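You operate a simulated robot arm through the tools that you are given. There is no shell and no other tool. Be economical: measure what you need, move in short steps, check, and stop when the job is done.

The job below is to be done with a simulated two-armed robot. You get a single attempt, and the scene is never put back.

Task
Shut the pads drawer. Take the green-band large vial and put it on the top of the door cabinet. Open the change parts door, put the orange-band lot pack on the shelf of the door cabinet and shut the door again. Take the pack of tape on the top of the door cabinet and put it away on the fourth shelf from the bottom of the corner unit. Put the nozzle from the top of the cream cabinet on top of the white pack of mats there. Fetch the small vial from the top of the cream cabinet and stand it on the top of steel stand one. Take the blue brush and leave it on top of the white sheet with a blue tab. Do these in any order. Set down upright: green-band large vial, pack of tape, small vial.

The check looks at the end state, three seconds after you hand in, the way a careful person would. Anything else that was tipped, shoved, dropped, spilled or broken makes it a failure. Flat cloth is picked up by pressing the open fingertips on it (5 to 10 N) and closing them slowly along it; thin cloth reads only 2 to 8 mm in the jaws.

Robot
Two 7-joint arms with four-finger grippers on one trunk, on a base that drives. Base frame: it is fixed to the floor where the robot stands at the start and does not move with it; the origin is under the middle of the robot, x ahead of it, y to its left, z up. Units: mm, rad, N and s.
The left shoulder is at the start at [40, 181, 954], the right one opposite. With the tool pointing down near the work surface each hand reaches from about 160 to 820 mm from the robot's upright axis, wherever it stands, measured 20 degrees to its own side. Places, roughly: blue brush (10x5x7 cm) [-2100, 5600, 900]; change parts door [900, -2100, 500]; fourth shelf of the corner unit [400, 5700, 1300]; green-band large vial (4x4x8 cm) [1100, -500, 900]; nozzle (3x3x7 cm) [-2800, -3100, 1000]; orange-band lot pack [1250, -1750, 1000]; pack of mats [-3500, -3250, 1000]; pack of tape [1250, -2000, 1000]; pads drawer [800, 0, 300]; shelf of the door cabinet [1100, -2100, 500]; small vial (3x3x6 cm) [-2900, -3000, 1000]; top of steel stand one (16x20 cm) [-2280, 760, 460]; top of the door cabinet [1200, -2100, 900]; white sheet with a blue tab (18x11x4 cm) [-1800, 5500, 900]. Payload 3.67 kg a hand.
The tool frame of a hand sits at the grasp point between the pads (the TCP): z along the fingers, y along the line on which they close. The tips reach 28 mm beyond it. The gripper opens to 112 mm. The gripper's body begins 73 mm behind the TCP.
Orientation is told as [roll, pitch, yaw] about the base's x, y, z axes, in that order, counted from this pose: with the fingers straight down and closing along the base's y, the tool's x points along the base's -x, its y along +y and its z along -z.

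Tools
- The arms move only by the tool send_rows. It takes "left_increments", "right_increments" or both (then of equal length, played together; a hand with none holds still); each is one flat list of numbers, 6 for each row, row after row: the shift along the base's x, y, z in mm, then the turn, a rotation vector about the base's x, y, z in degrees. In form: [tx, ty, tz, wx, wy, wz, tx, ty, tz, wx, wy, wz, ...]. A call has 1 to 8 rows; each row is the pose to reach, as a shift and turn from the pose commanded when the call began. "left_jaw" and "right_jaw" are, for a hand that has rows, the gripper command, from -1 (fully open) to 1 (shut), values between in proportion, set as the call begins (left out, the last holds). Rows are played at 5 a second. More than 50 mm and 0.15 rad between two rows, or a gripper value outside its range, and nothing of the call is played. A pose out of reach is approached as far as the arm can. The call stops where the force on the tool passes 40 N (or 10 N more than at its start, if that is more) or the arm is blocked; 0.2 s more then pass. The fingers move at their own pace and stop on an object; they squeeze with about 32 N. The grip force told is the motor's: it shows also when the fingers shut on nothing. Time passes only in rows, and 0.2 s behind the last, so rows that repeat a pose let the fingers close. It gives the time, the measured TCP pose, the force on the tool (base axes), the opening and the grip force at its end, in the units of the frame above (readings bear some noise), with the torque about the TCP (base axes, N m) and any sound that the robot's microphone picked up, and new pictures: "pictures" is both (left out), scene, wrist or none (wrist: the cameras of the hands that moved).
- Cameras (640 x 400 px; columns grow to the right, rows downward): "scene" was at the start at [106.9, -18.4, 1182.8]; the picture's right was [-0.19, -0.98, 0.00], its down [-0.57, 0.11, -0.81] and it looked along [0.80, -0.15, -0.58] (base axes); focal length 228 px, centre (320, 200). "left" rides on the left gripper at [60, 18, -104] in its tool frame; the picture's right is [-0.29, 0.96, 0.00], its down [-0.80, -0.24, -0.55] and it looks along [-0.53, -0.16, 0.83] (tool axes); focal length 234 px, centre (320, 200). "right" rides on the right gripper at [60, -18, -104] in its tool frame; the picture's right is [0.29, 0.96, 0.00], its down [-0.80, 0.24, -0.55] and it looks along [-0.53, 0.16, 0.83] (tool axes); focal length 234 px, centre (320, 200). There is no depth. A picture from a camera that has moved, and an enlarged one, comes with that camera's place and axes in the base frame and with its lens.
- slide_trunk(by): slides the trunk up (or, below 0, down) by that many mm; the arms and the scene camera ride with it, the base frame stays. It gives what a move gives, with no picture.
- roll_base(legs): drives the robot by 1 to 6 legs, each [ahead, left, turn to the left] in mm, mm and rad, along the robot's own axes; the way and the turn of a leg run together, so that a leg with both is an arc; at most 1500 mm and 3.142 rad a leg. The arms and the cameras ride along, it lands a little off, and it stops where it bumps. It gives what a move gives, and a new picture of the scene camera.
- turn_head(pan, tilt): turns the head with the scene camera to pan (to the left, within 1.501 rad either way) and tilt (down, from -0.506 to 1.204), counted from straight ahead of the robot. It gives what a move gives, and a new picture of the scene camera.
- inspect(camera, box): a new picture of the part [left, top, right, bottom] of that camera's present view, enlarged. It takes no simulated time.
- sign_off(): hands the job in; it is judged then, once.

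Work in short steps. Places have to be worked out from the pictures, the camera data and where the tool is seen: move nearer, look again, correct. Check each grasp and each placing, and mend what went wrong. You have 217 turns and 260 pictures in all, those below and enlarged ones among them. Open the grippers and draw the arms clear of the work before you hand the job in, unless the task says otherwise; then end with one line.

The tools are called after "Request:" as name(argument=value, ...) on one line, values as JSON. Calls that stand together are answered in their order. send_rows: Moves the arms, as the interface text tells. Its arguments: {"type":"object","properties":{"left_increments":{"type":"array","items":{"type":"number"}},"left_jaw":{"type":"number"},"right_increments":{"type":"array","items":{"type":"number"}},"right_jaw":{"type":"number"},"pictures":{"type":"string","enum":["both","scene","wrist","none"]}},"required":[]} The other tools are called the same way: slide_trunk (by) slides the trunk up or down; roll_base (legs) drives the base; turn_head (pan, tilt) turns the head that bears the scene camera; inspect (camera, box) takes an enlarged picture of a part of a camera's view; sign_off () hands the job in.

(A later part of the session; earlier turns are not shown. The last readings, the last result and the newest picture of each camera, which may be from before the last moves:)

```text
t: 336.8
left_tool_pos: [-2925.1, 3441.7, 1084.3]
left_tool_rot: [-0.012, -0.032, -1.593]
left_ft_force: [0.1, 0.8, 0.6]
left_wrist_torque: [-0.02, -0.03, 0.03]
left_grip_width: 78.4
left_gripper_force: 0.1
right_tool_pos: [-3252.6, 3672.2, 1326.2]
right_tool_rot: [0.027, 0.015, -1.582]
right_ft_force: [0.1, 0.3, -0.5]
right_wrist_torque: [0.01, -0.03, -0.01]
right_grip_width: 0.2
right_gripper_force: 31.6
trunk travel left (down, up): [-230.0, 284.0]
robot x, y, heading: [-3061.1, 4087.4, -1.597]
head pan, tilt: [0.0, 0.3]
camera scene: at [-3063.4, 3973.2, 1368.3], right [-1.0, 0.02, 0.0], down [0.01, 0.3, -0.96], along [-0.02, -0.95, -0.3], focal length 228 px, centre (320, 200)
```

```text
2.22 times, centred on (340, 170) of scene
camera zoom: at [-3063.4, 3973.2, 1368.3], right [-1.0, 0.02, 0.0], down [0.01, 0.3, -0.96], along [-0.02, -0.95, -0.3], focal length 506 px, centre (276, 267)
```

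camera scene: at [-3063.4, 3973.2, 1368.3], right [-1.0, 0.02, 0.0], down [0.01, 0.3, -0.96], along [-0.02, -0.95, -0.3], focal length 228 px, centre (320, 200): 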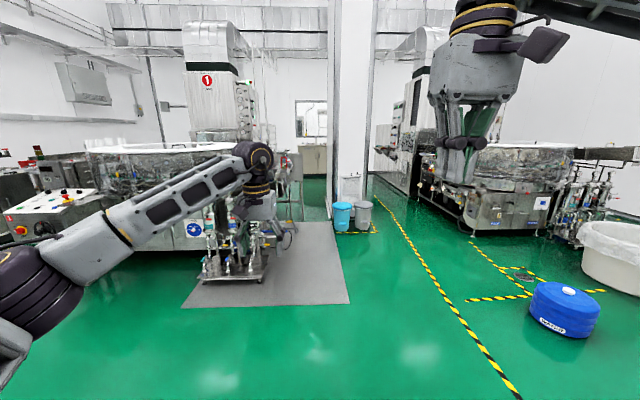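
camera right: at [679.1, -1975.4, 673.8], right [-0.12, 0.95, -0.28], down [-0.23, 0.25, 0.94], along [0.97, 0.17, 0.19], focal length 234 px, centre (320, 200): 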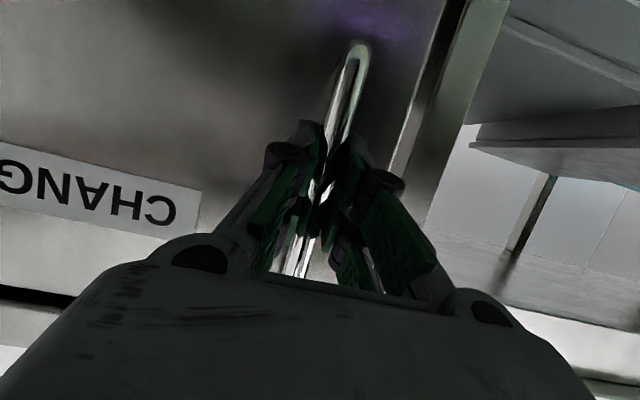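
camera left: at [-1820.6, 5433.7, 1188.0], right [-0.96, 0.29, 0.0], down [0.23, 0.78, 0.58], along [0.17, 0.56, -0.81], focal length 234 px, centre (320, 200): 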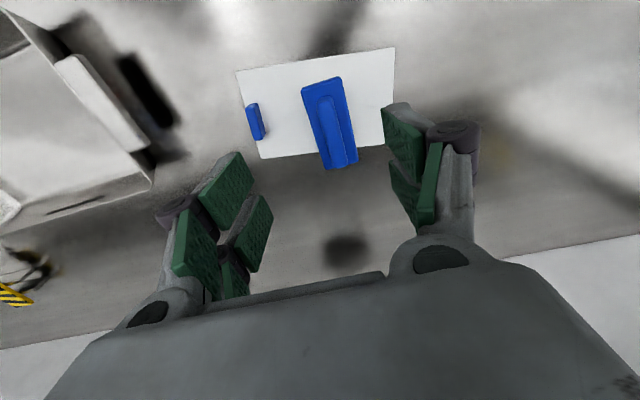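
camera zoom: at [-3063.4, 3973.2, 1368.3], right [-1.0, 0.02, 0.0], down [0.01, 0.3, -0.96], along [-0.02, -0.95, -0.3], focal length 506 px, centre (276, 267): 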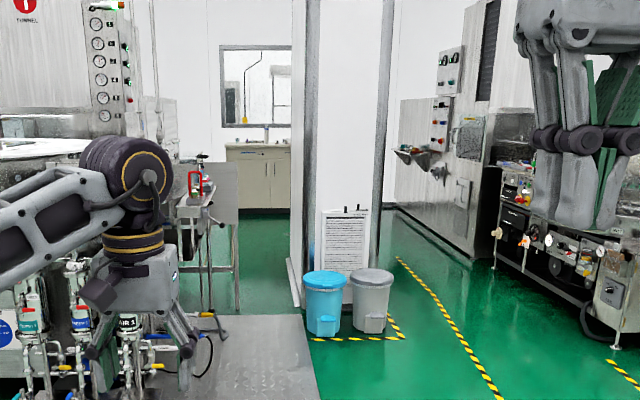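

The gap left of the pillar is too narrow; I take the aisle to its right (x≈-4520).

Request:
roll_base(legs=[[0, -1450, 0.026], [1500, 0, 0], [900, 0, 0]])

```text
t: 349.5
left_tool_pos: [-4322.9, 2271.2, 1084.0]
left_tool_rot: [-0.014, -0.032, -1.542]
left_ft_force: [0.3, -0.9, -1.6]
left_wrist_torque: [0.09, -0.01, 0.0]
left_grip_width: 78.3
left_gripper_force: 0.2
right_tool_pos: [-4660.2, 2481.8, 1326.6]
right_tool_rot: [0.026, 0.015, -1.527]
right_ft_force: [-0.2, -1.7, -0.9]
right_wrist_torque: [0.11, 0.03, 0.0]
right_grip_width: 0.1
right_gripper_force: 31.6
trunk travel left (down, up): [-230.0, 284.0]
robot x, y, heading: [-4487.3, 2914.2, -1.539]
head pan, tilt: [0.0, 0.3]
stopped in leg 2: the robot was blocked; the commanded pose is now the measured one
camera scene: at [-4488.3, 2792.8, 1367.9], right [-1.0, -0.03, 0.0], down [-0.01, 0.3, -0.95], along [0.03, -0.95, -0.3], focal length 228 px, centre (320, 200)
```

scene: 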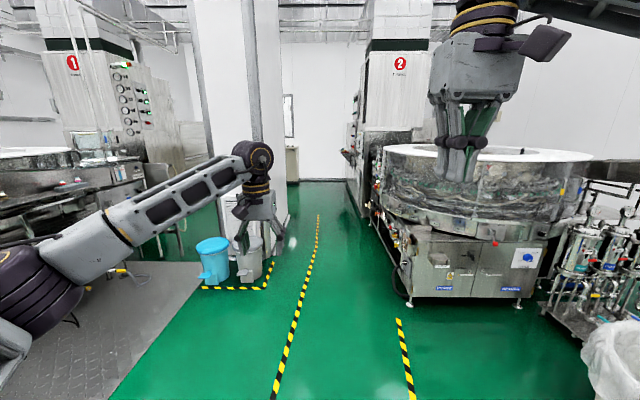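

Something blocked the base. I look down to the right.

Request:
turn_head(pan=-0.6, tilt=0.9)

```text
t: 350.5
left_tool_pos: [-4322.3, 2274.1, 1086.5]
left_tool_rot: [-0.012, -0.036, -1.542]
left_ft_force: [1.0, -0.2, 0.3]
left_wrist_torque: [0.02, 0.01, 0.05]
left_grip_width: 78.2
left_gripper_force: 0.0
right_tool_pos: [-4660.2, 2485.4, 1328.0]
right_tool_rot: [0.026, 0.013, -1.527]
right_ft_force: [0.2, -1.0, 0.1]
right_wrist_torque: [0.0, 0.02, -0.01]
right_grip_width: 0.0
right_gripper_force: 32.3
trunk travel left (down, up): [-230.0, 284.0]
robot x, y, heading: [-4492.5, 2911.7, -1.537]
head pan, tilt: [-0.6, 0.901]
camera scene: at [-4531.6, 2826.2, 1316.1], right [-0.84, 0.54, 0.0], down [0.42, 0.66, -0.62], along [-0.33, -0.52, -0.78], focal length 228 px, centre (320, 200)
```

scene: 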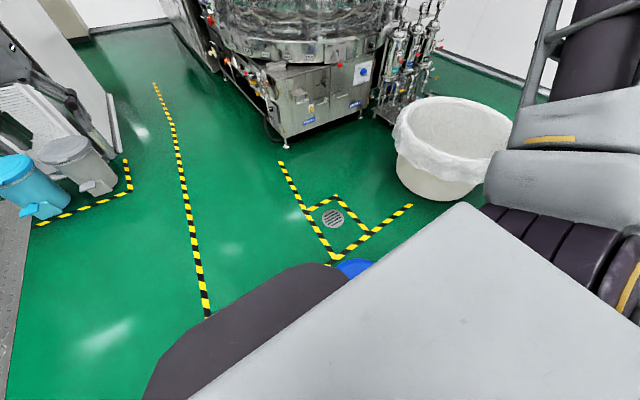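

The base met the blue water barrel. I back away and check whether it moved.

Request:
roll_base(legs=[[-200, 0, 0]])

```text
t: 352.1
left_tool_pos: [-4328.8, 2477.0, 1086.8]
left_tool_rot: [-0.011, -0.034, -1.542]
left_ft_force: [-0.8, -0.2, 0.6]
left_wrist_torque: [0.01, -0.01, 0.03]
left_grip_width: 78.4
left_gripper_force: 0.0
right_tool_pos: [-4665.7, 2689.9, 1328.3]
right_tool_rot: [0.027, 0.011, -1.528]
right_ft_force: [-0.3, 0.7, 0.3]
right_wrist_torque: [-0.04, -0.03, -0.01]
right_grip_width: 0.1
right_gripper_force: 31.9
trunk travel left (down, up): [-230.0, 284.0]
robot x, y, heading: [-4498.2, 3116.1, -1.537]
head pan, tilt: [-0.6, 0.901]
camera scene: at [-4537.8, 3029.9, 1316.0], right [-0.84, 0.54, 0.0], down [0.42, 0.66, -0.62], along [-0.34, -0.52, -0.78], focal length 228 px, centre (320, 200)
```

scene: 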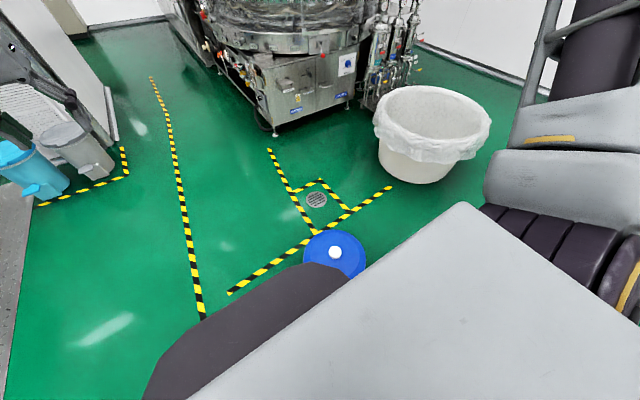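

Geometry from both views agrees (barrel at ≈(-4885, 2643)), so it did not move. I pass it further left, then rejoin the aisle centre.

Request:
turn_head(pan=0.0, tilt=0.45)

Request:
roll_base(legs=[[0, 240, -0.034], [1150, 0, 0], [0, -250, 0]])

```text
t: 353.1
left_tool_pos: [-4329.1, 2476.9, 1087.2]
left_tool_rot: [-0.01, -0.037, -1.541]
left_ft_force: [-0.2, -0.7, -0.6]
left_wrist_torque: [0.02, 0.01, -0.01]
left_grip_width: 78.3
left_gripper_force: 0.0
right_tool_pos: [-4668.1, 2688.6, 1327.5]
right_tool_rot: [0.026, 0.012, -1.526]
right_ft_force: [-0.3, 0.3, 0.7]
right_wrist_torque: [0.02, -0.01, 0.0]
right_grip_width: 0.0
right_gripper_force: 31.9
trunk travel left (down, up): [-230.0, 284.0]
robot x, y, heading: [-4498.8, 3116.3, -1.537]
head pan, tilt: [0.0, 0.45]
camera scene: at [-4494.4, 3001.0, 1354.3], right [-1.0, -0.03, 0.0], down [-0.01, 0.44, -0.9], along [0.03, -0.9, -0.44], focal length 228 px, centre (320, 200)
```

scene: 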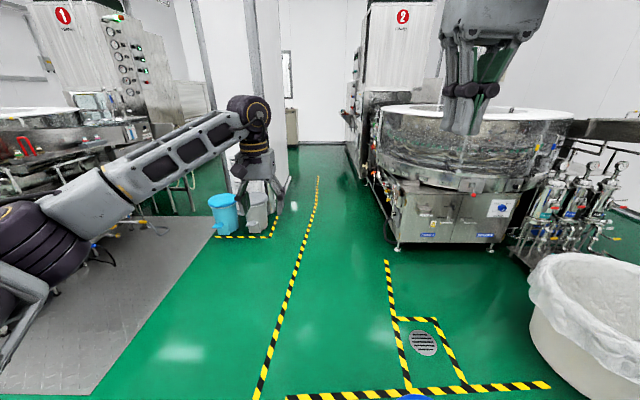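

```text
t: 361.9
left_tool_pos: [-4345.7, 1357.5, 1087.5]
left_tool_rot: [-0.012, -0.035, -1.56]
left_ft_force: [0.9, -0.2, 0.2]
left_wrist_torque: [0.0, -0.02, -0.01]
left_grip_width: 78.7
left_gripper_force: 0.0
right_tool_pos: [-4679.0, 1576.6, 1327.7]
right_tool_rot: [0.025, 0.012, -1.547]
right_ft_force: [-0.2, -0.2, 0.0]
right_wrist_torque: [-0.02, 0.01, 0.02]
right_grip_width: 0.1
right_gripper_force: 32.7
trunk travel left (down, up): [-230.0, 284.0]
robot x, y, heading: [-4501.3, 1999.1, -1.558]
head pan, tilt: [0.0, 0.45]
camera scene: at [-4501.1, 1885.0, 1354.3], right [-1.0, -0.01, 0.0], down [0.0, 0.44, -0.9], along [0.01, -0.9, -0.44], focal length 228 px, centre (320, 200)
```

scene: 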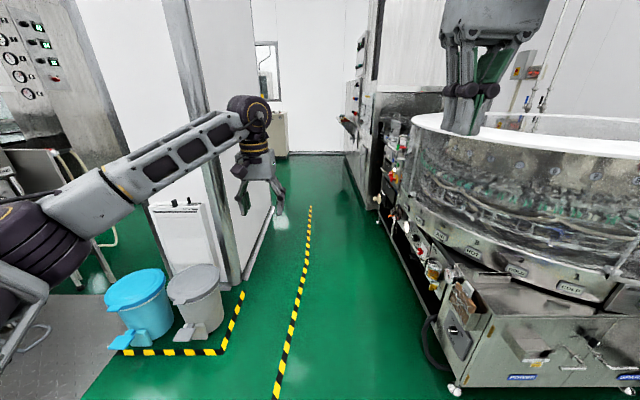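

The walls narrow ahead; I stretch both hands forward and inward to tuck the elbows in.

Request:
send_rows(left_increments=[-18, -22, 0, 0, 0, 0, -36, -44, 0, 0, 0, 0, -54, -66, 0, 0, 0, 0, -72, -88, 0, 0, 0, 0, -90, -105, 0, 0, 0, 0, -90, -105, 0, 0, 0, 0], right_increments=[10, -40, -20, 0, 0, 0, 20, -80, -40, 0, 0, 0, 30, -120, -60, 0, 0, 0, 40, -160, -80, 0, 0, 0, 50, -200, -100, 0, 0, 0, 60, -240, -120, 0, 0, 0], pictures="none")

Request:
turn_head(pan=0.9, tilt=0.5)

```text
t: 363.2
left_tool_pos: [-4435.4, 1251.6, 1083.4]
left_tool_rot: [-0.016, -0.034, -1.559]
left_ft_force: [1.3, 0.3, -0.6]
left_wrist_torque: [0.03, 0.1, -0.01]
left_grip_width: 78.3
left_gripper_force: 0.0
right_tool_pos: [-4615.5, 1333.9, 1201.8]
right_tool_rot: [0.024, 0.014, -1.543]
right_ft_force: [0.0, -0.5, 0.2]
right_wrist_torque: [0.07, 0.06, -0.04]
right_grip_width: 0.0
right_gripper_force: 31.8
trunk travel left (down, up): [-230.0, 284.0]
robot x, y, heading: [-4502.9, 2002.8, -1.557]
head pan, tilt: [0.0, 0.45]
```

```text
t: 364.4
left_tool_pos: [-4438.9, 1253.9, 1086.5]
left_tool_rot: [-0.011, -0.035, -1.56]
left_ft_force: [-0.7, -0.1, 0.0]
left_wrist_torque: [0.0, 0.0, -0.01]
left_grip_width: 78.4
left_gripper_force: 0.0
right_tool_pos: [-4619.4, 1337.6, 1202.4]
right_tool_rot: [0.026, 0.012, -1.545]
right_ft_force: [0.8, -0.3, 0.2]
right_wrist_torque: [-0.02, 0.0, 0.01]
right_grip_width: 0.1
right_gripper_force: 32.2
trunk travel left (down, up): [-230.0, 284.0]
robot x, y, heading: [-4499.8, 2002.0, -1.557]
head pan, tilt: [0.901, 0.499]
camera scene: at [-4430.3, 1921.2, 1349.9], right [-0.61, -0.79, 0.0], down [-0.38, 0.29, -0.88], along [0.69, -0.54, -0.48], focal length 228 px, centre (320, 200)
```

scene: 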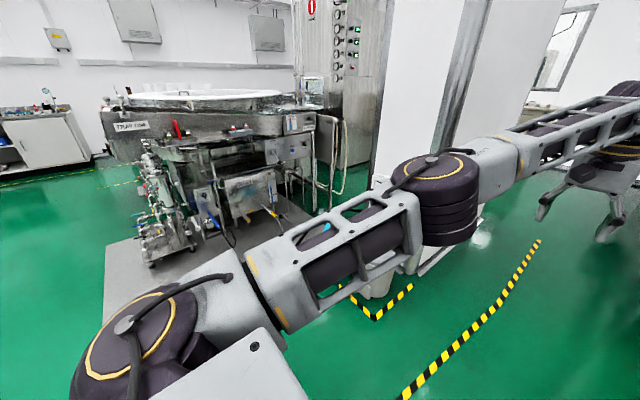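

Elbow clearance is fine now (~250 mm). I drive on south.

Request:
turn_head(pan=0.3, tilt=0.4)

Request:
roll_base(legs=[[0, -40, -0.014], [1500, 0, 0], [1300, 0, 0]])

```text
t: 365.4
left_tool_pos: [-4438.7, 1254.6, 1084.5]
left_tool_rot: [-0.013, -0.036, -1.559]
left_ft_force: [-1.2, -0.5, 0.0]
left_wrist_torque: [0.02, 0.05, 0.0]
left_grip_width: 78.5
left_gripper_force: 0.1
right_tool_pos: [-4619.5, 1336.5, 1203.5]
right_tool_rot: [0.027, 0.011, -1.545]
right_ft_force: [-0.1, 0.1, 1.0]
right_wrist_torque: [0.0, 0.01, 0.02]
right_grip_width: 0.0
right_gripper_force: 31.9
trunk travel left (down, up): [-230.0, 284.0]
robot x, y, heading: [-4503.5, 1999.5, -1.553]
head pan, tilt: [0.3, 0.4]
camera scene: at [-4473.6, 1888.7, 1359.0], right [-0.95, -0.31, 0.0], down [-0.12, 0.37, -0.92], along [0.28, -0.88, -0.39], focal length 228 px, centre (320, 200)
```

scene: 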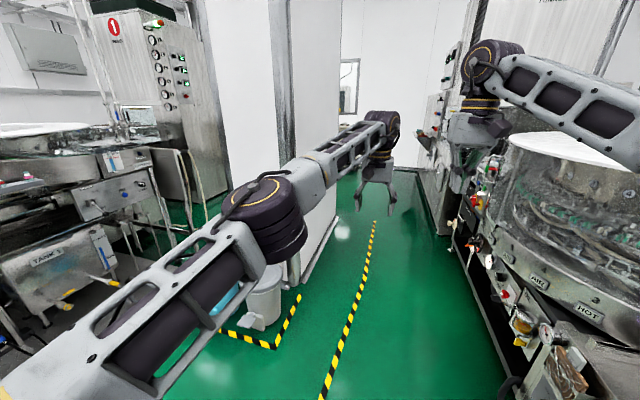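

```text
t: 380.1
left_tool_pos: [-4523.9, -1585.5, 1084.9]
left_tool_rot: [-0.013, -0.035, -1.572]
left_ft_force: [1.2, 0.5, -0.4]
left_wrist_torque: [-0.01, 0.0, 0.0]
left_grip_width: 78.7
left_gripper_force: 0.1
right_tool_pos: [-4704.4, -1502.0, 1202.5]
right_tool_rot: [0.025, 0.012, -1.558]
right_ft_force: [0.0, -0.4, 0.1]
right_wrist_torque: [0.01, 0.01, 0.02]
right_grip_width: 0.1
right_gripper_force: 31.9
trunk travel left (down, up): [-230.0, 284.0]
robot x, y, heading: [-4579.2, -839.5, -1.575]
head pan, tilt: [0.3, 0.4]
camera scene: at [-4551.5, -951.5, 1359.0], right [-0.96, -0.29, 0.0], down [-0.11, 0.37, -0.92], along [0.27, -0.88, -0.39], focal length 228 px, centre (320, 200)
```

scene: 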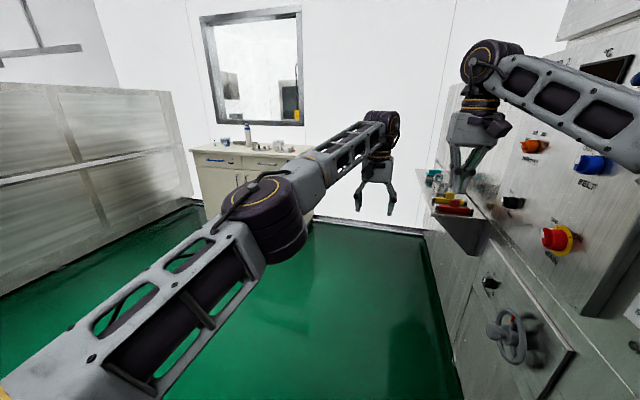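

Past the wall; the cream cabinet is ahead-left under the window. I sidestep left first, then look.

Request:
roll_base(legs=[[500, 0, 0], [0, 1150, 0]])

Request:
turn_head(pan=0.0, tilt=0.45)

```text
t: 388.7
left_tool_pos: [-3409.3, -2113.0, 1084.2]
left_tool_rot: [-0.013, -0.033, -1.593]
left_ft_force: [0.9, 0.0, -0.5]
left_wrist_torque: [-0.01, 0.01, 0.02]
left_grip_width: 78.1
left_gripper_force: 0.2
right_tool_pos: [-3586.3, -2024.0, 1202.2]
right_tool_rot: [0.027, 0.012, -1.58]
right_ft_force: [0.4, -0.8, 0.2]
right_wrist_torque: [0.0, 0.02, -0.02]
right_grip_width: 0.0
right_gripper_force: 31.6
trunk travel left (down, up): [-230.0, 284.0]
robot x, y, heading: [-3447.9, -1365.1, -1.598]
head pan, tilt: [0.3, 0.4]
camera scene: at [-3421.8, -1477.9, 1359.0], right [-0.96, -0.27, 0.0], down [-0.11, 0.37, -0.92], along [0.25, -0.89, -0.39], focal length 228 px, centre (320, 200)
```

scene: 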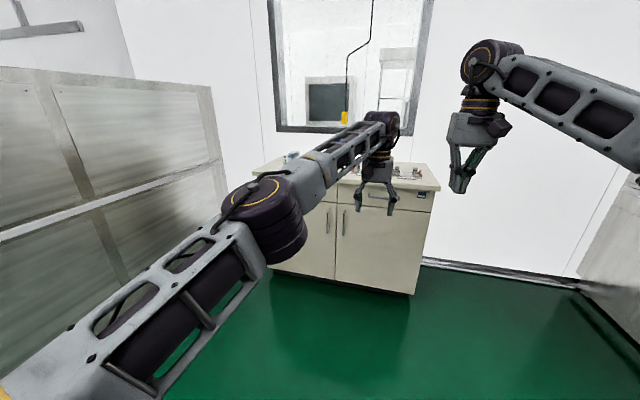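

```text
t: 389.5
left_tool_pos: [-3409.8, -2113.7, 1084.7]
left_tool_rot: [-0.012, -0.036, -1.594]
left_ft_force: [0.0, -0.6, -0.7]
left_wrist_torque: [-0.04, 0.03, -0.03]
left_grip_width: 78.4
left_gripper_force: 0.1
right_tool_pos: [-3587.2, -2024.5, 1203.2]
right_tool_rot: [0.027, 0.012, -1.58]
right_ft_force: [-0.3, -0.9, -0.4]
right_wrist_torque: [0.02, 0.03, 0.02]
right_grip_width: 0.0
right_gripper_force: 32.4
trunk travel left (down, up): [-230.0, 284.0]
robot x, y, heading: [-3444.7, -1367.2, -1.59]
head pan, tilt: [0.0, 0.45]
camera scene: at [-3449.6, -1480.7, 1354.3], right [-1.0, 0.02, 0.0], down [0.01, 0.44, -0.9], along [-0.02, -0.9, -0.44], focal length 228 px, centre (320, 200)
```

scene: 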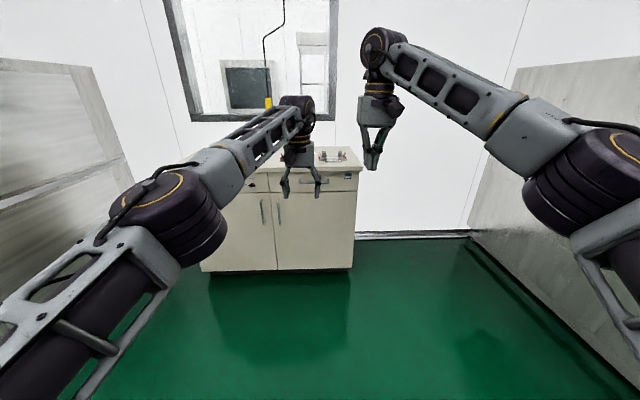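

I shift left to centre on the cabinet and part the hands for a clear view.

Request:
roll_base(legs=[[0, 380, 0.02]])

Request:
send_rows(left_increments=[40, 20, 0, 0, 0, 0, 80, 40, 0, 0, 0, 0, 120, 60, 0, 0, 0, 0, 160, 80, 0, 0, 0, 0, 200, 100, 0, 0, 0, 0], right_increments=[-40, 20, 0, 0, 0, 0, -80, 40, 0, 0, 0, 0, -120, 60, 0, 0, 0, 0, -160, 80, 0, 0, 0, 0, -200, 100, 0, 0, 0, 0], pictures="none")

Request:
inspect(camera="scene", box=[180, 100, 460, 280])

```text
t: 392.1
left_tool_pos: [-2996.4, -2121.3, 1085.6]
left_tool_rot: [-0.012, -0.034, -1.586]
left_ft_force: [0.9, 0.2, -0.1]
left_wrist_torque: [-0.01, 0.07, 0.03]
left_grip_width: 78.3
left_gripper_force: 0.1
right_tool_pos: [-3174.3, -2033.0, 1203.7]
right_tool_rot: [0.025, 0.012, -1.572]
right_ft_force: [0.0, -0.4, 0.1]
right_wrist_torque: [-0.01, -0.01, -0.02]
right_grip_width: 0.1
right_gripper_force: 31.4
trunk travel left (down, up): [-230.0, 284.0]
robot x, y, heading: [-3042.1, -1376.1, -1.583]
head pan, tilt: [0.0, 0.45]
camera scene: at [-3042.6, -1488.4, 1354.3], right [-1.0, 0.01, 0.0], down [0.01, 0.44, -0.9], along [-0.01, -0.9, -0.44], focal length 228 px, centre (320, 200)
```

scene: 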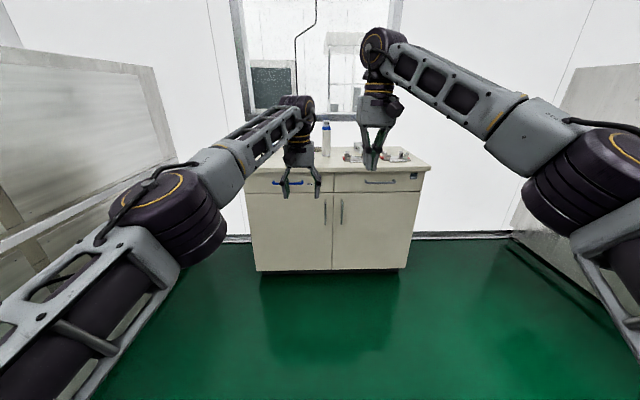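

```text
t: 393.3
left_tool_pos: [-2794.6, -2021.1, 1084.8]
left_tool_rot: [-0.013, -0.037, -1.588]
left_ft_force: [-1.0, 0.4, 0.1]
left_wrist_torque: [-0.04, 0.0, 0.02]
left_grip_width: 78.3
left_gripper_force: 0.1
right_tool_pos: [-3373.1, -1932.4, 1205.2]
right_tool_rot: [0.027, 0.009, -1.57]
right_ft_force: [1.0, 0.4, 1.3]
right_wrist_torque: [-0.02, -0.05, 0.01]
right_grip_width: 0.0
right_gripper_force: 32.1
trunk travel left (down, up): [-230.0, 284.0]
robot x, y, heading: [-3042.9, -1373.4, -1.588]
head pan, tilt: [0.0, 0.45]
```

```text
2.22 times, centred on (320, 190) of scene
camera zoom: at [-3043.0, -1486.1, 1354.6], right [-1.0, 0.01, 0.0], down [0.01, 0.43, -0.9], along [-0.01, -0.9, -0.43], focal length 506 px, centre (320, 222)
```

zoom: 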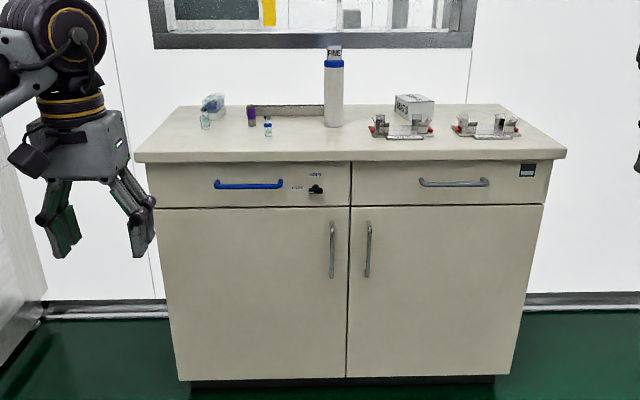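

Purple nozzle ≈(-2847, -3069), small blue vial ≈(-2907, -2960), white MATS box ≈(-3400, -3260). I drive closer for a detailed look.

Request:
roll_base(legs=[[850, 0, 0.017]])

Request:
turn_head(pan=0.0, tilt=0.6)

Request:
inspect(camera="scene", box=[120, 60, 520, 260])

```text
t: 397.9
left_tool_pos: [-2792.1, -2852.4, 1082.6]
left_tool_rot: [-0.012, -0.034, -1.573]
left_ft_force: [0.2, -0.4, 0.6]
left_wrist_torque: [-0.03, 0.0, -0.01]
left_grip_width: 78.3
left_gripper_force: 0.0
right_tool_pos: [-3371.9, -2771.5, 1203.3]
right_tool_rot: [0.028, 0.012, -1.558]
right_ft_force: [0.1, -0.3, 0.9]
right_wrist_torque: [0.0, 0.01, 0.03]
right_grip_width: 0.1
right_gripper_force: 32.4
trunk travel left (down, up): [-230.0, 284.0]
robot x, y, heading: [-3044.0, -2199.8, -1.57]
head pan, tilt: [0.0, 0.45]
camera scene: at [-3047.7, -2321.8, 1354.3], right [-1.0, 0.0, 0.0], down [0.0, 0.44, -0.9], along [0.0, -0.9, -0.44], focal length 228 px, centre (320, 200)
```

scene: 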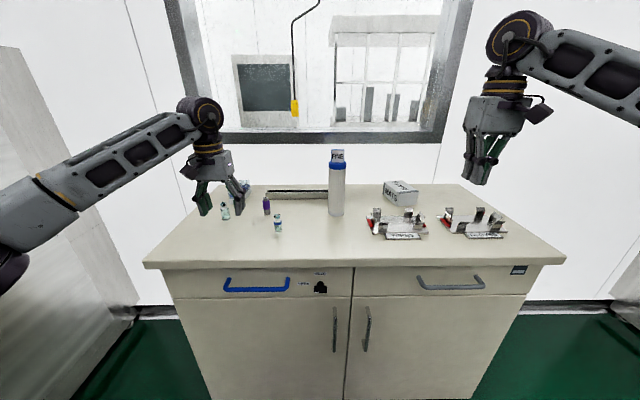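

```text
t: 398.6
left_tool_pos: [-2794.6, -2852.1, 1083.1]
left_tool_rot: [-0.012, -0.035, -1.573]
left_ft_force: [0.4, 0.5, -0.5]
left_wrist_torque: [0.01, 0.04, -0.01]
left_grip_width: 78.1
left_gripper_force: 0.0
right_tool_pos: [-3372.3, -2773.0, 1204.1]
right_tool_rot: [0.026, 0.012, -1.559]
right_ft_force: [-1.3, 0.3, 0.6]
right_wrist_torque: [0.02, 0.0, 0.0]
right_grip_width: 0.2
right_gripper_force: 32.0
trunk travel left (down, up): [-230.0, 284.0]
robot x, y, heading: [-3046.8, -2207.4, -1.573]
head pan, tilt: [0.0, 0.6]
camera scene: at [-3047.7, -2318.2, 1340.8], right [-1.0, 0.0, 0.0], down [0.0, 0.56, -0.83], along [0.0, -0.83, -0.56], focal length 228 px, centre (320, 200)
```

scene: 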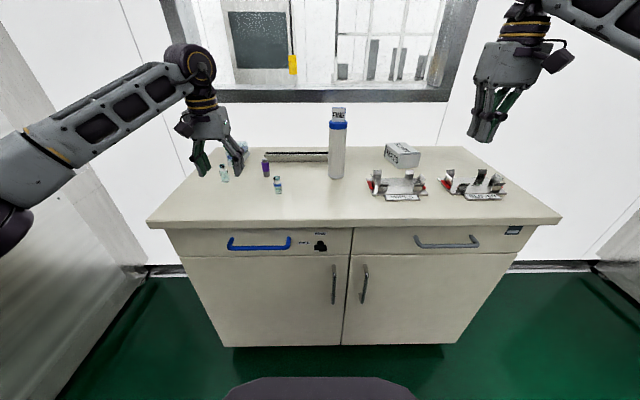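

```text
1.60 times, centred on (320, 160) of scene
camera zoom: at [-3047.7, -2318.2, 1340.8], right [-1.0, 0.0, 0.0], down [0.0, 0.56, -0.83], along [0.0, -0.83, -0.56], focal length 364 px, centre (320, 264)
```

zoom: 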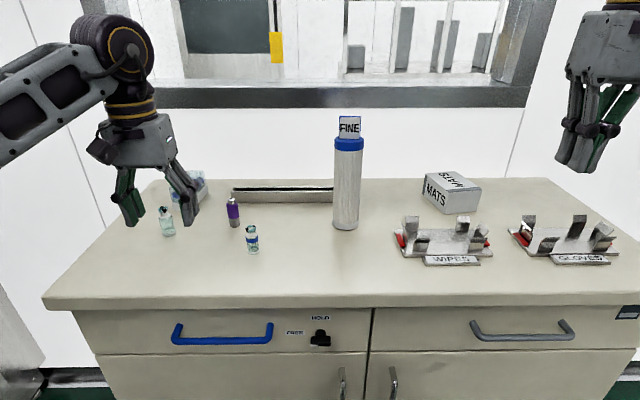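

I take a left-wrist view, near the nozzle and vials.

Request:
inspect(camera="left", box=[0, 0, 640, 400])

```text
1.00 times, centred on (320, 200) of left (not enlarged: the box is as wide or as high as the picture)
camera zoom: at [-2772.5, -2788.9, 1185.5], right [0.96, -0.29, 0.0], down [-0.23, -0.78, 0.58], along [-0.17, -0.56, -0.81], focal length 234 px, centre (320, 200)
```

zoom: 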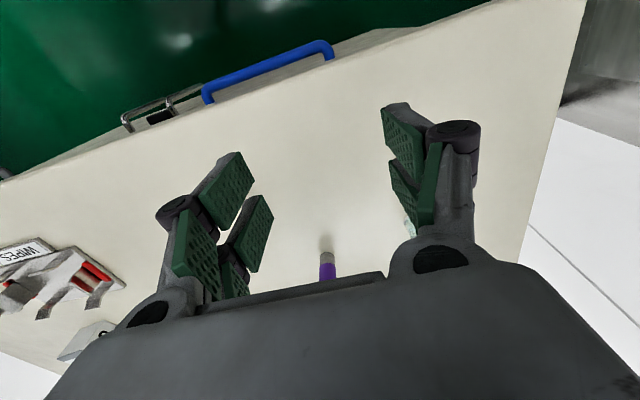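

Nozzle ≈(-2845, -3071) on a top at z≈932; vial ≈(-2905, -2967). I move in 165 mm and hover over the nozzle.

Request:
roll_base(legs=[[165, 0, 0]])

Request:
send_rows(left_increments=[-18, -16, 5, 0, 0, 0, -35, -32, 5, 0, 0, 0, -52, -52, 5, -0.8, 1.8, 0], left_jaw=-0.3, pictures="wrist")

```text
t: 400.0
left_tool_pos: [-2792.2, -3022.1, 1082.2]
left_tool_rot: [-0.011, -0.034, -1.572]
left_ft_force: [0.5, 0.3, -0.6]
left_wrist_torque: [0.02, 0.02, -0.01]
left_grip_width: 78.2
left_gripper_force: 0.0
right_tool_pos: [-3371.3, -2943.0, 1203.9]
right_tool_rot: [0.026, 0.012, -1.557]
right_ft_force: [-1.4, -0.8, 0.2]
right_wrist_torque: [0.05, 0.0, -0.01]
right_grip_width: 0.0
right_gripper_force: 31.9
trunk travel left (down, up): [-230.0, 284.0]
robot x, y, heading: [-3051.5, -2374.7, -1.567]
head pan, tilt: [0.0, 0.6]
camera scene: at [-3047.5, -2488.1, 1340.7], right [-1.0, 0.0, 0.0], down [0.0, 0.57, -0.82], along [0.0, -0.82, -0.57], focal length 228 px, centre (320, 200)
```

scene: 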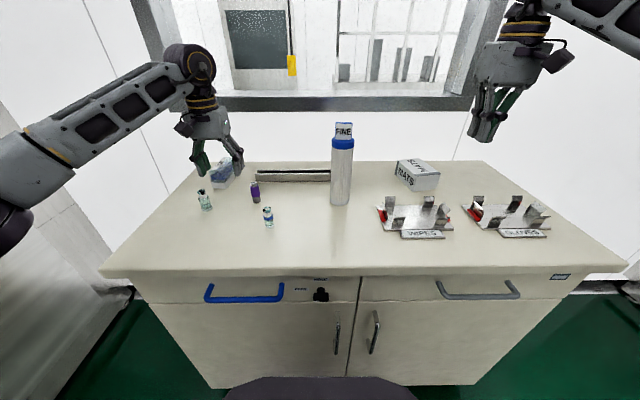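

```text
t: 400.8
left_tool_pos: [-2844.4, -3074.6, 1088.8]
left_tool_rot: [-0.044, -0.049, -1.569]
left_ft_force: [0.6, 0.1, -0.2]
left_wrist_torque: [-0.02, 0.0, 0.01]
left_grip_width: 72.8
left_gripper_force: 0.0
right_tool_pos: [-3371.6, -2942.3, 1203.9]
right_tool_rot: [0.029, 0.012, -1.557]
right_ft_force: [-0.3, 0.1, -0.5]
right_wrist_torque: [-0.02, 0.0, 0.0]
right_grip_width: 0.0
right_gripper_force: 32.2
trunk travel left (down, up): [-230.0, 284.0]
robot x, y, heading: [-3047.6, -2379.2, -1.568]
head pan, tilt: [0.0, 0.6]
camera left: at [-2821.9, -3010.1, 1188.7], right [0.96, -0.29, -0.03], down [-0.21, -0.77, 0.6], along [-0.2, -0.57, -0.8], focal length 234 px, centre (320, 200)
```

left: 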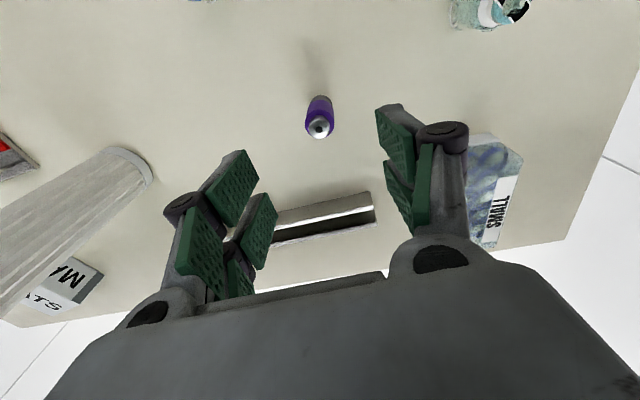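

Nozzle top ≈(-2848, -3073). I level the hand and descend to z≈975.

Request:
send_rows(left_increments=[-1, 0, -20, 1.4, -1.2, 0, -3, 1, -50, 2.8, -2.5, 0, -3, 1, -85, 2.8, -2.5, 0, -3, 1, -113, 2.8, -2.5, 0], pictures="wrist")

```text
t: 401.8
left_tool_pos: [-2846.2, -3073.0, 977.6]
left_tool_rot: [0.0, 0.001, -1.57]
left_ft_force: [0.6, -0.7, 0.7]
left_wrist_torque: [0.02, 0.02, 0.0]
left_grip_width: 72.6
left_gripper_force: 0.1
right_tool_pos: [-3371.5, -2943.2, 1204.6]
right_tool_rot: [0.026, 0.012, -1.557]
right_ft_force: [0.9, -1.0, 0.2]
right_wrist_torque: [0.02, -0.01, -0.03]
right_grip_width: 0.1
right_gripper_force: 31.3
trunk travel left (down, up): [-230.0, 284.0]
robot x, y, heading: [-3048.5, -2373.5, -1.57]
head pan, tilt: [0.0, 0.6]
camera left: at [-2828.1, -3012.3, 1082.7], right [0.96, -0.29, 0.0], down [-0.24, -0.8, 0.55], along [-0.16, -0.53, -0.83], focal length 234 px, centre (320, 200)
```

left: 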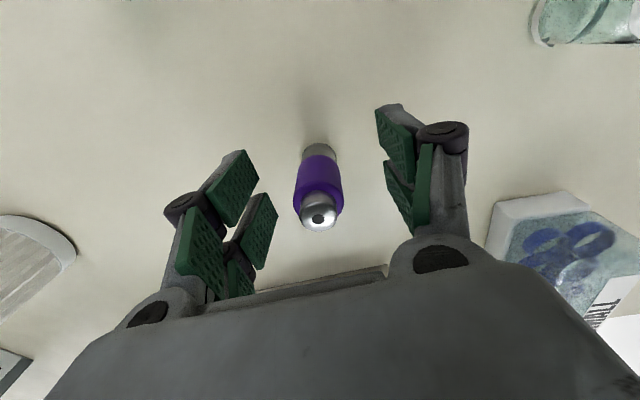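

Nozzle is centred; I close and lift.

Request:
send_rows(left_increments=[0, 0, 0, 0, 0, 0, 0, 0, 0, 0, 0, 0, 0, 0, 0, 0, 0, 0], left_jaw=1, pictures="none")

Request:
send_rows(left_increments=[0, 0, 40, 0, 0, 0, 0, 0, 85, 0, 0, 0, 0, 0, 130, 0, 0, 0, 0, 40, 160, 0, 0, 0], pictures="none")

```text
t: 402.6
left_tool_pos: [-2847.1, -3072.3, 979.3]
left_tool_rot: [-0.001, 0.0, -1.57]
left_ft_force: [-0.4, 0.1, 0.0]
left_wrist_torque: [0.02, 0.01, 0.02]
left_grip_width: 24.5
left_gripper_force: 32.3
right_tool_pos: [-3371.5, -2941.9, 1203.8]
right_tool_rot: [0.026, 0.012, -1.556]
right_ft_force: [0.4, -0.2, 0.4]
right_wrist_torque: [0.0, 0.01, 0.0]
right_grip_width: 0.1
right_gripper_force: 32.2
trunk travel left (down, up): [-230.0, 284.0]
robot x, y, heading: [-3045.0, -2375.7, -1.568]
head pan, tilt: [0.0, 0.6]
```

```text
t: 403.6
left_tool_pos: [-2848.1, -3030.7, 1136.1]
left_tool_rot: [-0.001, -0.002, -1.57]
left_ft_force: [-0.1, 0.7, -0.5]
left_wrist_torque: [-0.01, 0.01, 0.0]
left_grip_width: 24.7
left_gripper_force: 32.2
right_tool_pos: [-3370.7, -2940.1, 1205.8]
right_tool_rot: [0.027, 0.011, -1.557]
right_ft_force: [0.6, 0.4, 1.2]
right_wrist_torque: [-0.03, 0.02, -0.02]
right_grip_width: 0.0
right_gripper_force: 32.2
trunk travel left (down, up): [-230.0, 284.0]
robot x, y, heading: [-3045.5, -2376.7, -1.572]
head pan, tilt: [0.0, 0.6]
```

Nozzle held (24.5 mm). I back off, pass the bottle at a distance, and come up to the mats box.

Request:
roll_base(legs=[[-220, 0, 0], [0, -545, 0], [240, 0, 0]])

Request:
inspect(camera="left", box=[0, 0, 640, 400])

```text
t: 409.7
left_tool_pos: [-3397.2, -3056.0, 1135.4]
left_tool_rot: [0.001, 0.0, -1.561]
left_ft_force: [-0.8, -1.3, -1.4]
left_wrist_torque: [0.02, -0.05, 0.01]
left_grip_width: 24.7
left_gripper_force: 32.7
right_tool_pos: [-3922.1, -2970.3, 1204.7]
right_tool_rot: [0.026, 0.012, -1.547]
right_ft_force: [-0.9, 0.0, -0.9]
right_wrist_torque: [-0.01, 0.03, -0.04]
right_grip_width: 0.0
right_gripper_force: 32.5
trunk travel left (down, up): [-230.0, 284.0]
robot x, y, heading: [-3601.3, -2404.2, -1.561]
head pan, tilt: [0.0, 0.6]
camera scene: at [-3601.3, -2513.0, 1340.8], right [-1.0, -0.01, 0.0], down [-0.01, 0.57, -0.82], along [0.01, -0.82, -0.57], focal length 228 px, centre (320, 200)
```

scene: 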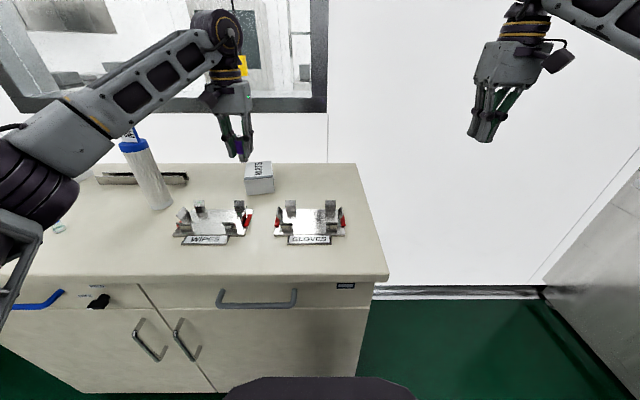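

```text
1.00 times, centred on (320, 200) of left (not enlarged: the box is as wide or as high as the picture)
camera zoom: at [-3379.1, -2995.4, 1238.9], right [0.96, -0.28, 0.0], down [-0.23, -0.8, 0.55], along [-0.16, -0.53, -0.83], focal length 234 px, centre (320, 200)
```

zoom: 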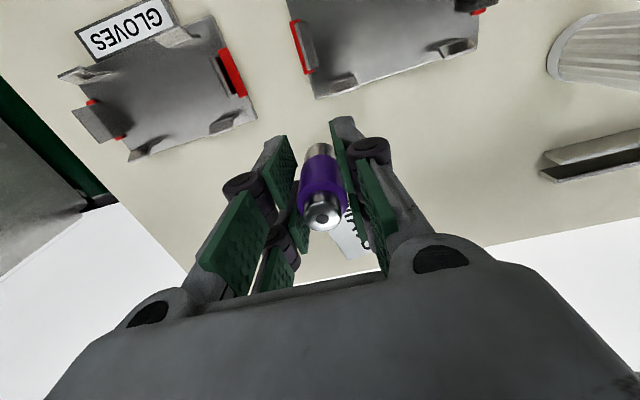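

Triangulated box top centre: (-3387, -3198), z≈986. I bring the nozzle over it.

Request:
send_rows(left_increments=[3, -45, -10, 0, 0, 0, 6, -90, -20, 0, 0, 0, 9, -138, -40, 0, 0, 0, 9, -138, -70, 0, 0, 0], pictures="both")

```text
refused: row 3 steps farther than a row can; nothing moved
```

Request:
send_rows(left_increments=[3, -40, -10, 0, 0, 0, 6, -80, -20, 0, 0, 0, 9, -115, -40, 0, 0, 0, 9, -138, -65, 0, 0, 0, 9, -138, -72, 0, 0, 0], pictures="both")

```text
t: 410.9
left_tool_pos: [-3395.8, -3173.0, 1061.7]
left_tool_rot: [0.003, 0.0, -1.561]
left_ft_force: [-0.6, -1.2, 0.4]
left_wrist_torque: [0.04, -0.01, 0.0]
left_grip_width: 24.5
left_gripper_force: 31.9
left hand out of reach, approached as far as the arm can: row 3, 4, 5
right_tool_pos: [-3922.8, -2968.4, 1202.9]
right_tool_rot: [0.03, 0.009, -1.549]
right_ft_force: [-1.3, 0.3, -0.9]
right_wrist_torque: [0.04, -0.12, -0.01]
right_grip_width: 0.1
right_gripper_force: 32.0
trunk travel left (down, up): [-230.0, 284.0]
robot x, y, heading: [-3601.1, -2397.8, -1.565]
head pan, tilt: [0.0, 0.6]
camera scene: at [-3603.8, -2514.0, 1340.6], right [-1.0, -0.01, 0.0], down [0.0, 0.57, -0.82], along [0.01, -0.82, -0.57], focal length 228 px, centre (320, 200)
camera left: at [-3377.9, -3112.8, 1166.5], right [0.96, -0.28, 0.0], down [-0.23, -0.8, 0.55], along [-0.15, -0.53, -0.83], focal length 234 px, centre (320, 200)
```

scene: 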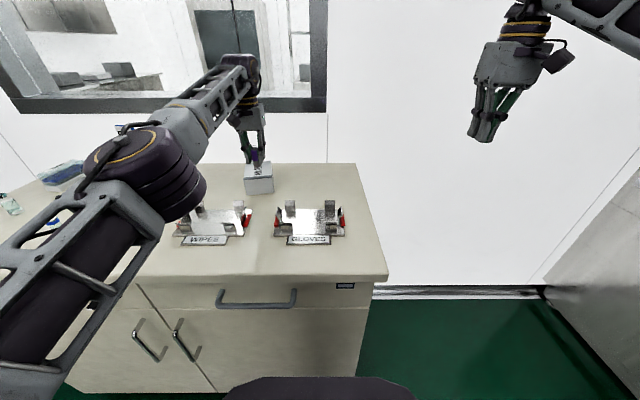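
left: 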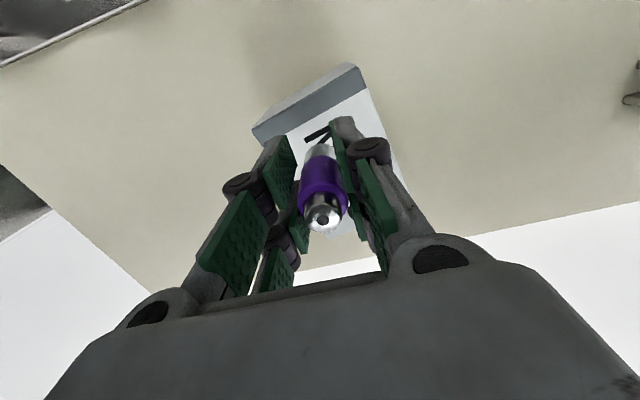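

The nozzle is over the near part of the box. I raise the trunk 110 mm to gain reach and move toward its centre.

Request:
slide_trunk(by=110)

Request:
send_rows(left_increments=[1, -8, -30, 0, 0, 0, 2, -16, -60, 0, 0, 0, 3, -22, -90, 0, 0, 0, 3, -24, -110, 0, 0, 0], pictures="wrist")

```text
t: 412.3
left_tool_pos: [-3393.3, -3171.5, 1170.0]
left_tool_rot: [0.0, 0.001, -1.561]
left_ft_force: [0.1, 0.6, -0.6]
left_wrist_torque: [0.04, -0.01, 0.03]
left_grip_width: 24.4
left_gripper_force: 31.5
right_tool_pos: [-3921.7, -2970.3, 1312.1]
right_tool_rot: [0.027, 0.014, -1.549]
right_ft_force: [0.2, 0.3, 0.4]
right_wrist_torque: [0.0, 0.01, -0.02]
right_grip_width: 0.1
right_gripper_force: 32.0
trunk travel left (down, up): [-340.0, 174.0]
robot x, y, heading: [-3608.4, -2404.0, -1.556]
head pan, tilt: [0.0, 0.6]
```

```text
t: 413.3
left_tool_pos: [-3397.8, -3188.5, 1072.1]
left_tool_rot: [0.0, 0.0, -1.562]
left_ft_force: [0.9, -0.2, -1.5]
left_wrist_torque: [0.0, 0.03, 0.0]
left_grip_width: 24.7
left_gripper_force: 32.0
left hand out of reach, approached as far as the arm can: row 1, 2, 3, 4
right_tool_pos: [-3922.3, -2970.0, 1312.9]
right_tool_rot: [0.027, 0.011, -1.549]
right_ft_force: [0.1, 0.1, 1.0]
right_wrist_torque: [0.0, -0.02, -0.02]
right_grip_width: 0.0
right_gripper_force: 31.9
trunk travel left (down, up): [-340.0, 174.0]
robot x, y, heading: [-3602.1, -2404.6, -1.562]
head pan, tilt: [0.0, 0.6]
camera left: at [-3378.6, -3128.5, 1177.2], right [0.96, -0.28, 0.0], down [-0.23, -0.8, 0.55], along [-0.16, -0.53, -0.83], focal length 234 px, centre (320, 200)
```

left: 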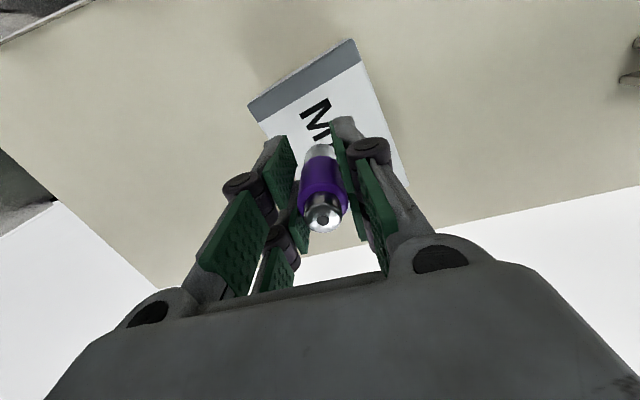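

Now ~35 mm inside the near edge. I lower gently.

Request:
send_rows(left_increments=[0, 0, -12, 0, 0, 0, 0, 0, -24, 0, 0, 0, 0, 0, -32, 0, 0, 0], pictures="none")

Request:
send_rows(left_increments=[0, 0, -3, 0, 0, 0, 0, 0, -6, 0, 0, 0, 0, 0, -9, 0, 0, 0], pictures="none")

```text
t: 414.1
left_tool_pos: [-3397.4, -3189.1, 1039.8]
left_tool_rot: [0.001, 0.0, -1.561]
left_ft_force: [0.1, -0.2, -1.6]
left_wrist_torque: [0.01, 0.02, 0.0]
left_grip_width: 24.7
left_gripper_force: 31.7
left hand out of reach, approached as far as the arm can: row 1
right_tool_pos: [-3922.8, -2970.0, 1313.1]
right_tool_rot: [0.026, 0.011, -1.549]
right_ft_force: [-0.2, 0.0, 0.6]
right_wrist_torque: [-0.03, -0.02, 0.04]
right_grip_width: 0.0
right_gripper_force: 32.4
trunk travel left (down, up): [-340.0, 174.0]
robot x, y, heading: [-3599.6, -2403.8, -1.56]
head pan, tilt: [0.0, 0.6]
```

```text
t: 414.9
left_tool_pos: [-3397.0, -3185.9, 1034.9]
left_tool_rot: [0.001, -0.007, -1.561]
left_ft_force: [-0.4, -5.1, 20.4]
left_wrist_torque: [-0.28, -0.02, -0.03]
left_grip_width: 24.8
left_gripper_force: 32.3
right_tool_pos: [-3921.4, -2966.7, 1313.8]
right_tool_rot: [0.026, 0.008, -1.547]
right_ft_force: [-0.8, -0.1, 0.3]
right_wrist_torque: [-0.01, 0.02, -0.02]
right_grip_width: 0.2
right_gripper_force: 31.8
trunk travel left (down, up): [-340.0, 174.0]
robot x, y, heading: [-3605.3, -2399.9, -1.563]
head pan, tilt: [0.0, 0.6]
```

Contact made; I ease the pressure, open slightly and rise.

Request:
send_rows(left_increments=[0, 0, 4, 0, 0, 0, 0, 0, 4, 0, 0, 0], pictures="none")

Request:
send_rows(left_increments=[0, 0, 0, 0, 0, 0, 0, 0, 0, 0, 0, 0], left_jaw=-0.1, pictures="none")

Request:
send_rows(left_increments=[0, 0, 30, 0, 0, 0, 0, 0, 70, 0, 0, 0, 0, 0, 110, 0, 0, 0, 0, 35, 140, 0, 0, 0, 0, 80, 150, 0, 0, 0], pictures="both")

```text
t: 415.5
left_tool_pos: [-3397.2, -3184.9, 1035.3]
left_tool_rot: [0.001, 0.002, -1.563]
left_ft_force: [-1.5, -3.1, 6.9]
left_wrist_torque: [-0.16, 0.03, 0.0]
left_grip_width: 24.4
left_gripper_force: 31.9
right_tool_pos: [-3921.1, -2969.6, 1313.6]
right_tool_rot: [0.026, 0.011, -1.548]
right_ft_force: [-0.6, 0.2, 0.2]
right_wrist_torque: [0.02, 0.02, 0.02]
right_grip_width: 0.0
right_gripper_force: 32.1
trunk travel left (down, up): [-340.0, 174.0]
robot x, y, heading: [-3604.4, -2404.3, -1.562]
head pan, tilt: [0.0, 0.6]
```

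```text
t: 416.1
left_tool_pos: [-3395.9, -3185.7, 1035.3]
left_tool_rot: [0.0, 0.0, -1.561]
left_ft_force: [-0.6, -0.8, -0.4]
left_wrist_torque: [-0.04, 0.06, -0.03]
left_grip_width: 61.6
left_gripper_force: 0.0
right_tool_pos: [-3920.7, -2969.6, 1313.1]
right_tool_rot: [0.026, 0.011, -1.547]
right_ft_force: [0.1, -0.4, 0.5]
right_wrist_torque: [0.01, 0.03, 0.01]
right_grip_width: 0.2
right_gripper_force: 32.3
trunk travel left (down, up): [-340.0, 174.0]
robot x, y, heading: [-3601.9, -2399.2, -1.56]
head pan, tilt: [0.0, 0.6]
```

```text
t: 417.5
left_tool_pos: [-3334.7, -3139.3, 1211.2]
left_tool_rot: [-0.058, -0.036, -1.373]
left_ft_force: [-0.1, -0.8, -0.1]
left_wrist_torque: [0.0, -0.06, 0.01]
left_grip_width: 61.7
left_gripper_force: 0.1
left hand out of reach, approached as far as the arm can: row 2, 3
right_tool_pos: [-3922.6, -2971.1, 1311.9]
right_tool_rot: [0.027, 0.012, -1.548]
right_ft_force: [-0.3, 0.6, 0.2]
right_wrist_torque: [0.06, -0.03, 0.0]
right_grip_width: 0.0
right_gripper_force: 32.3
trunk travel left (down, up): [-340.0, 174.0]
robot x, y, heading: [-3601.9, -2402.2, -1.561]
head pan, tilt: [0.0, 0.6]
stopped in row 5 (left hand): the arm was blocked; the commanded pose is now the measured one
camera scene: at [-3602.7, -2513.8, 1449.5], right [-1.0, -0.01, 0.0], down [0.0, 0.57, -0.82], along [0.01, -0.82, -0.57], focal length 228 px, centre (320, 200)
camera left: at [-3323.7, -3070.9, 1312.4], right [0.99, -0.1, -0.05], down [-0.05, -0.8, 0.6], along [-0.09, -0.59, -0.8], focal length 234 px, centre (320, 200)
```

scene: 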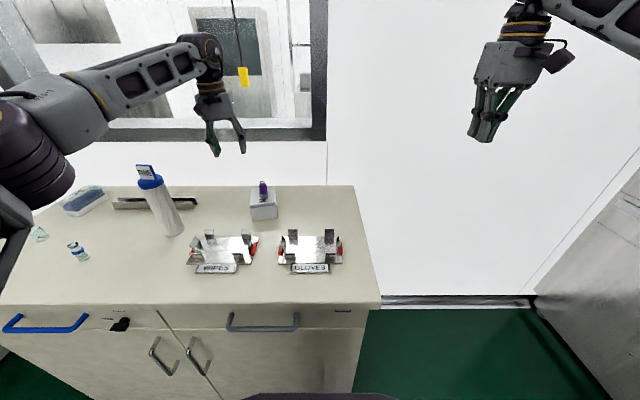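
left: 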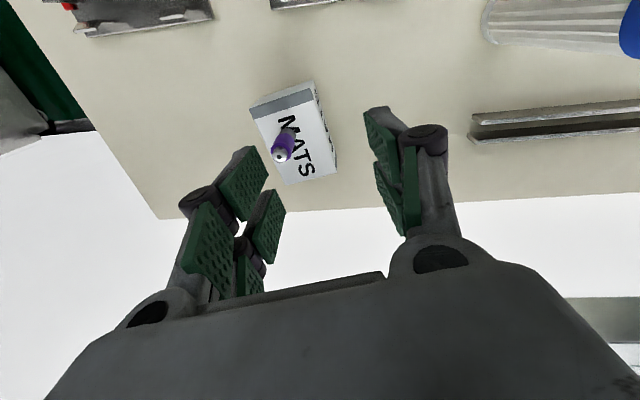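

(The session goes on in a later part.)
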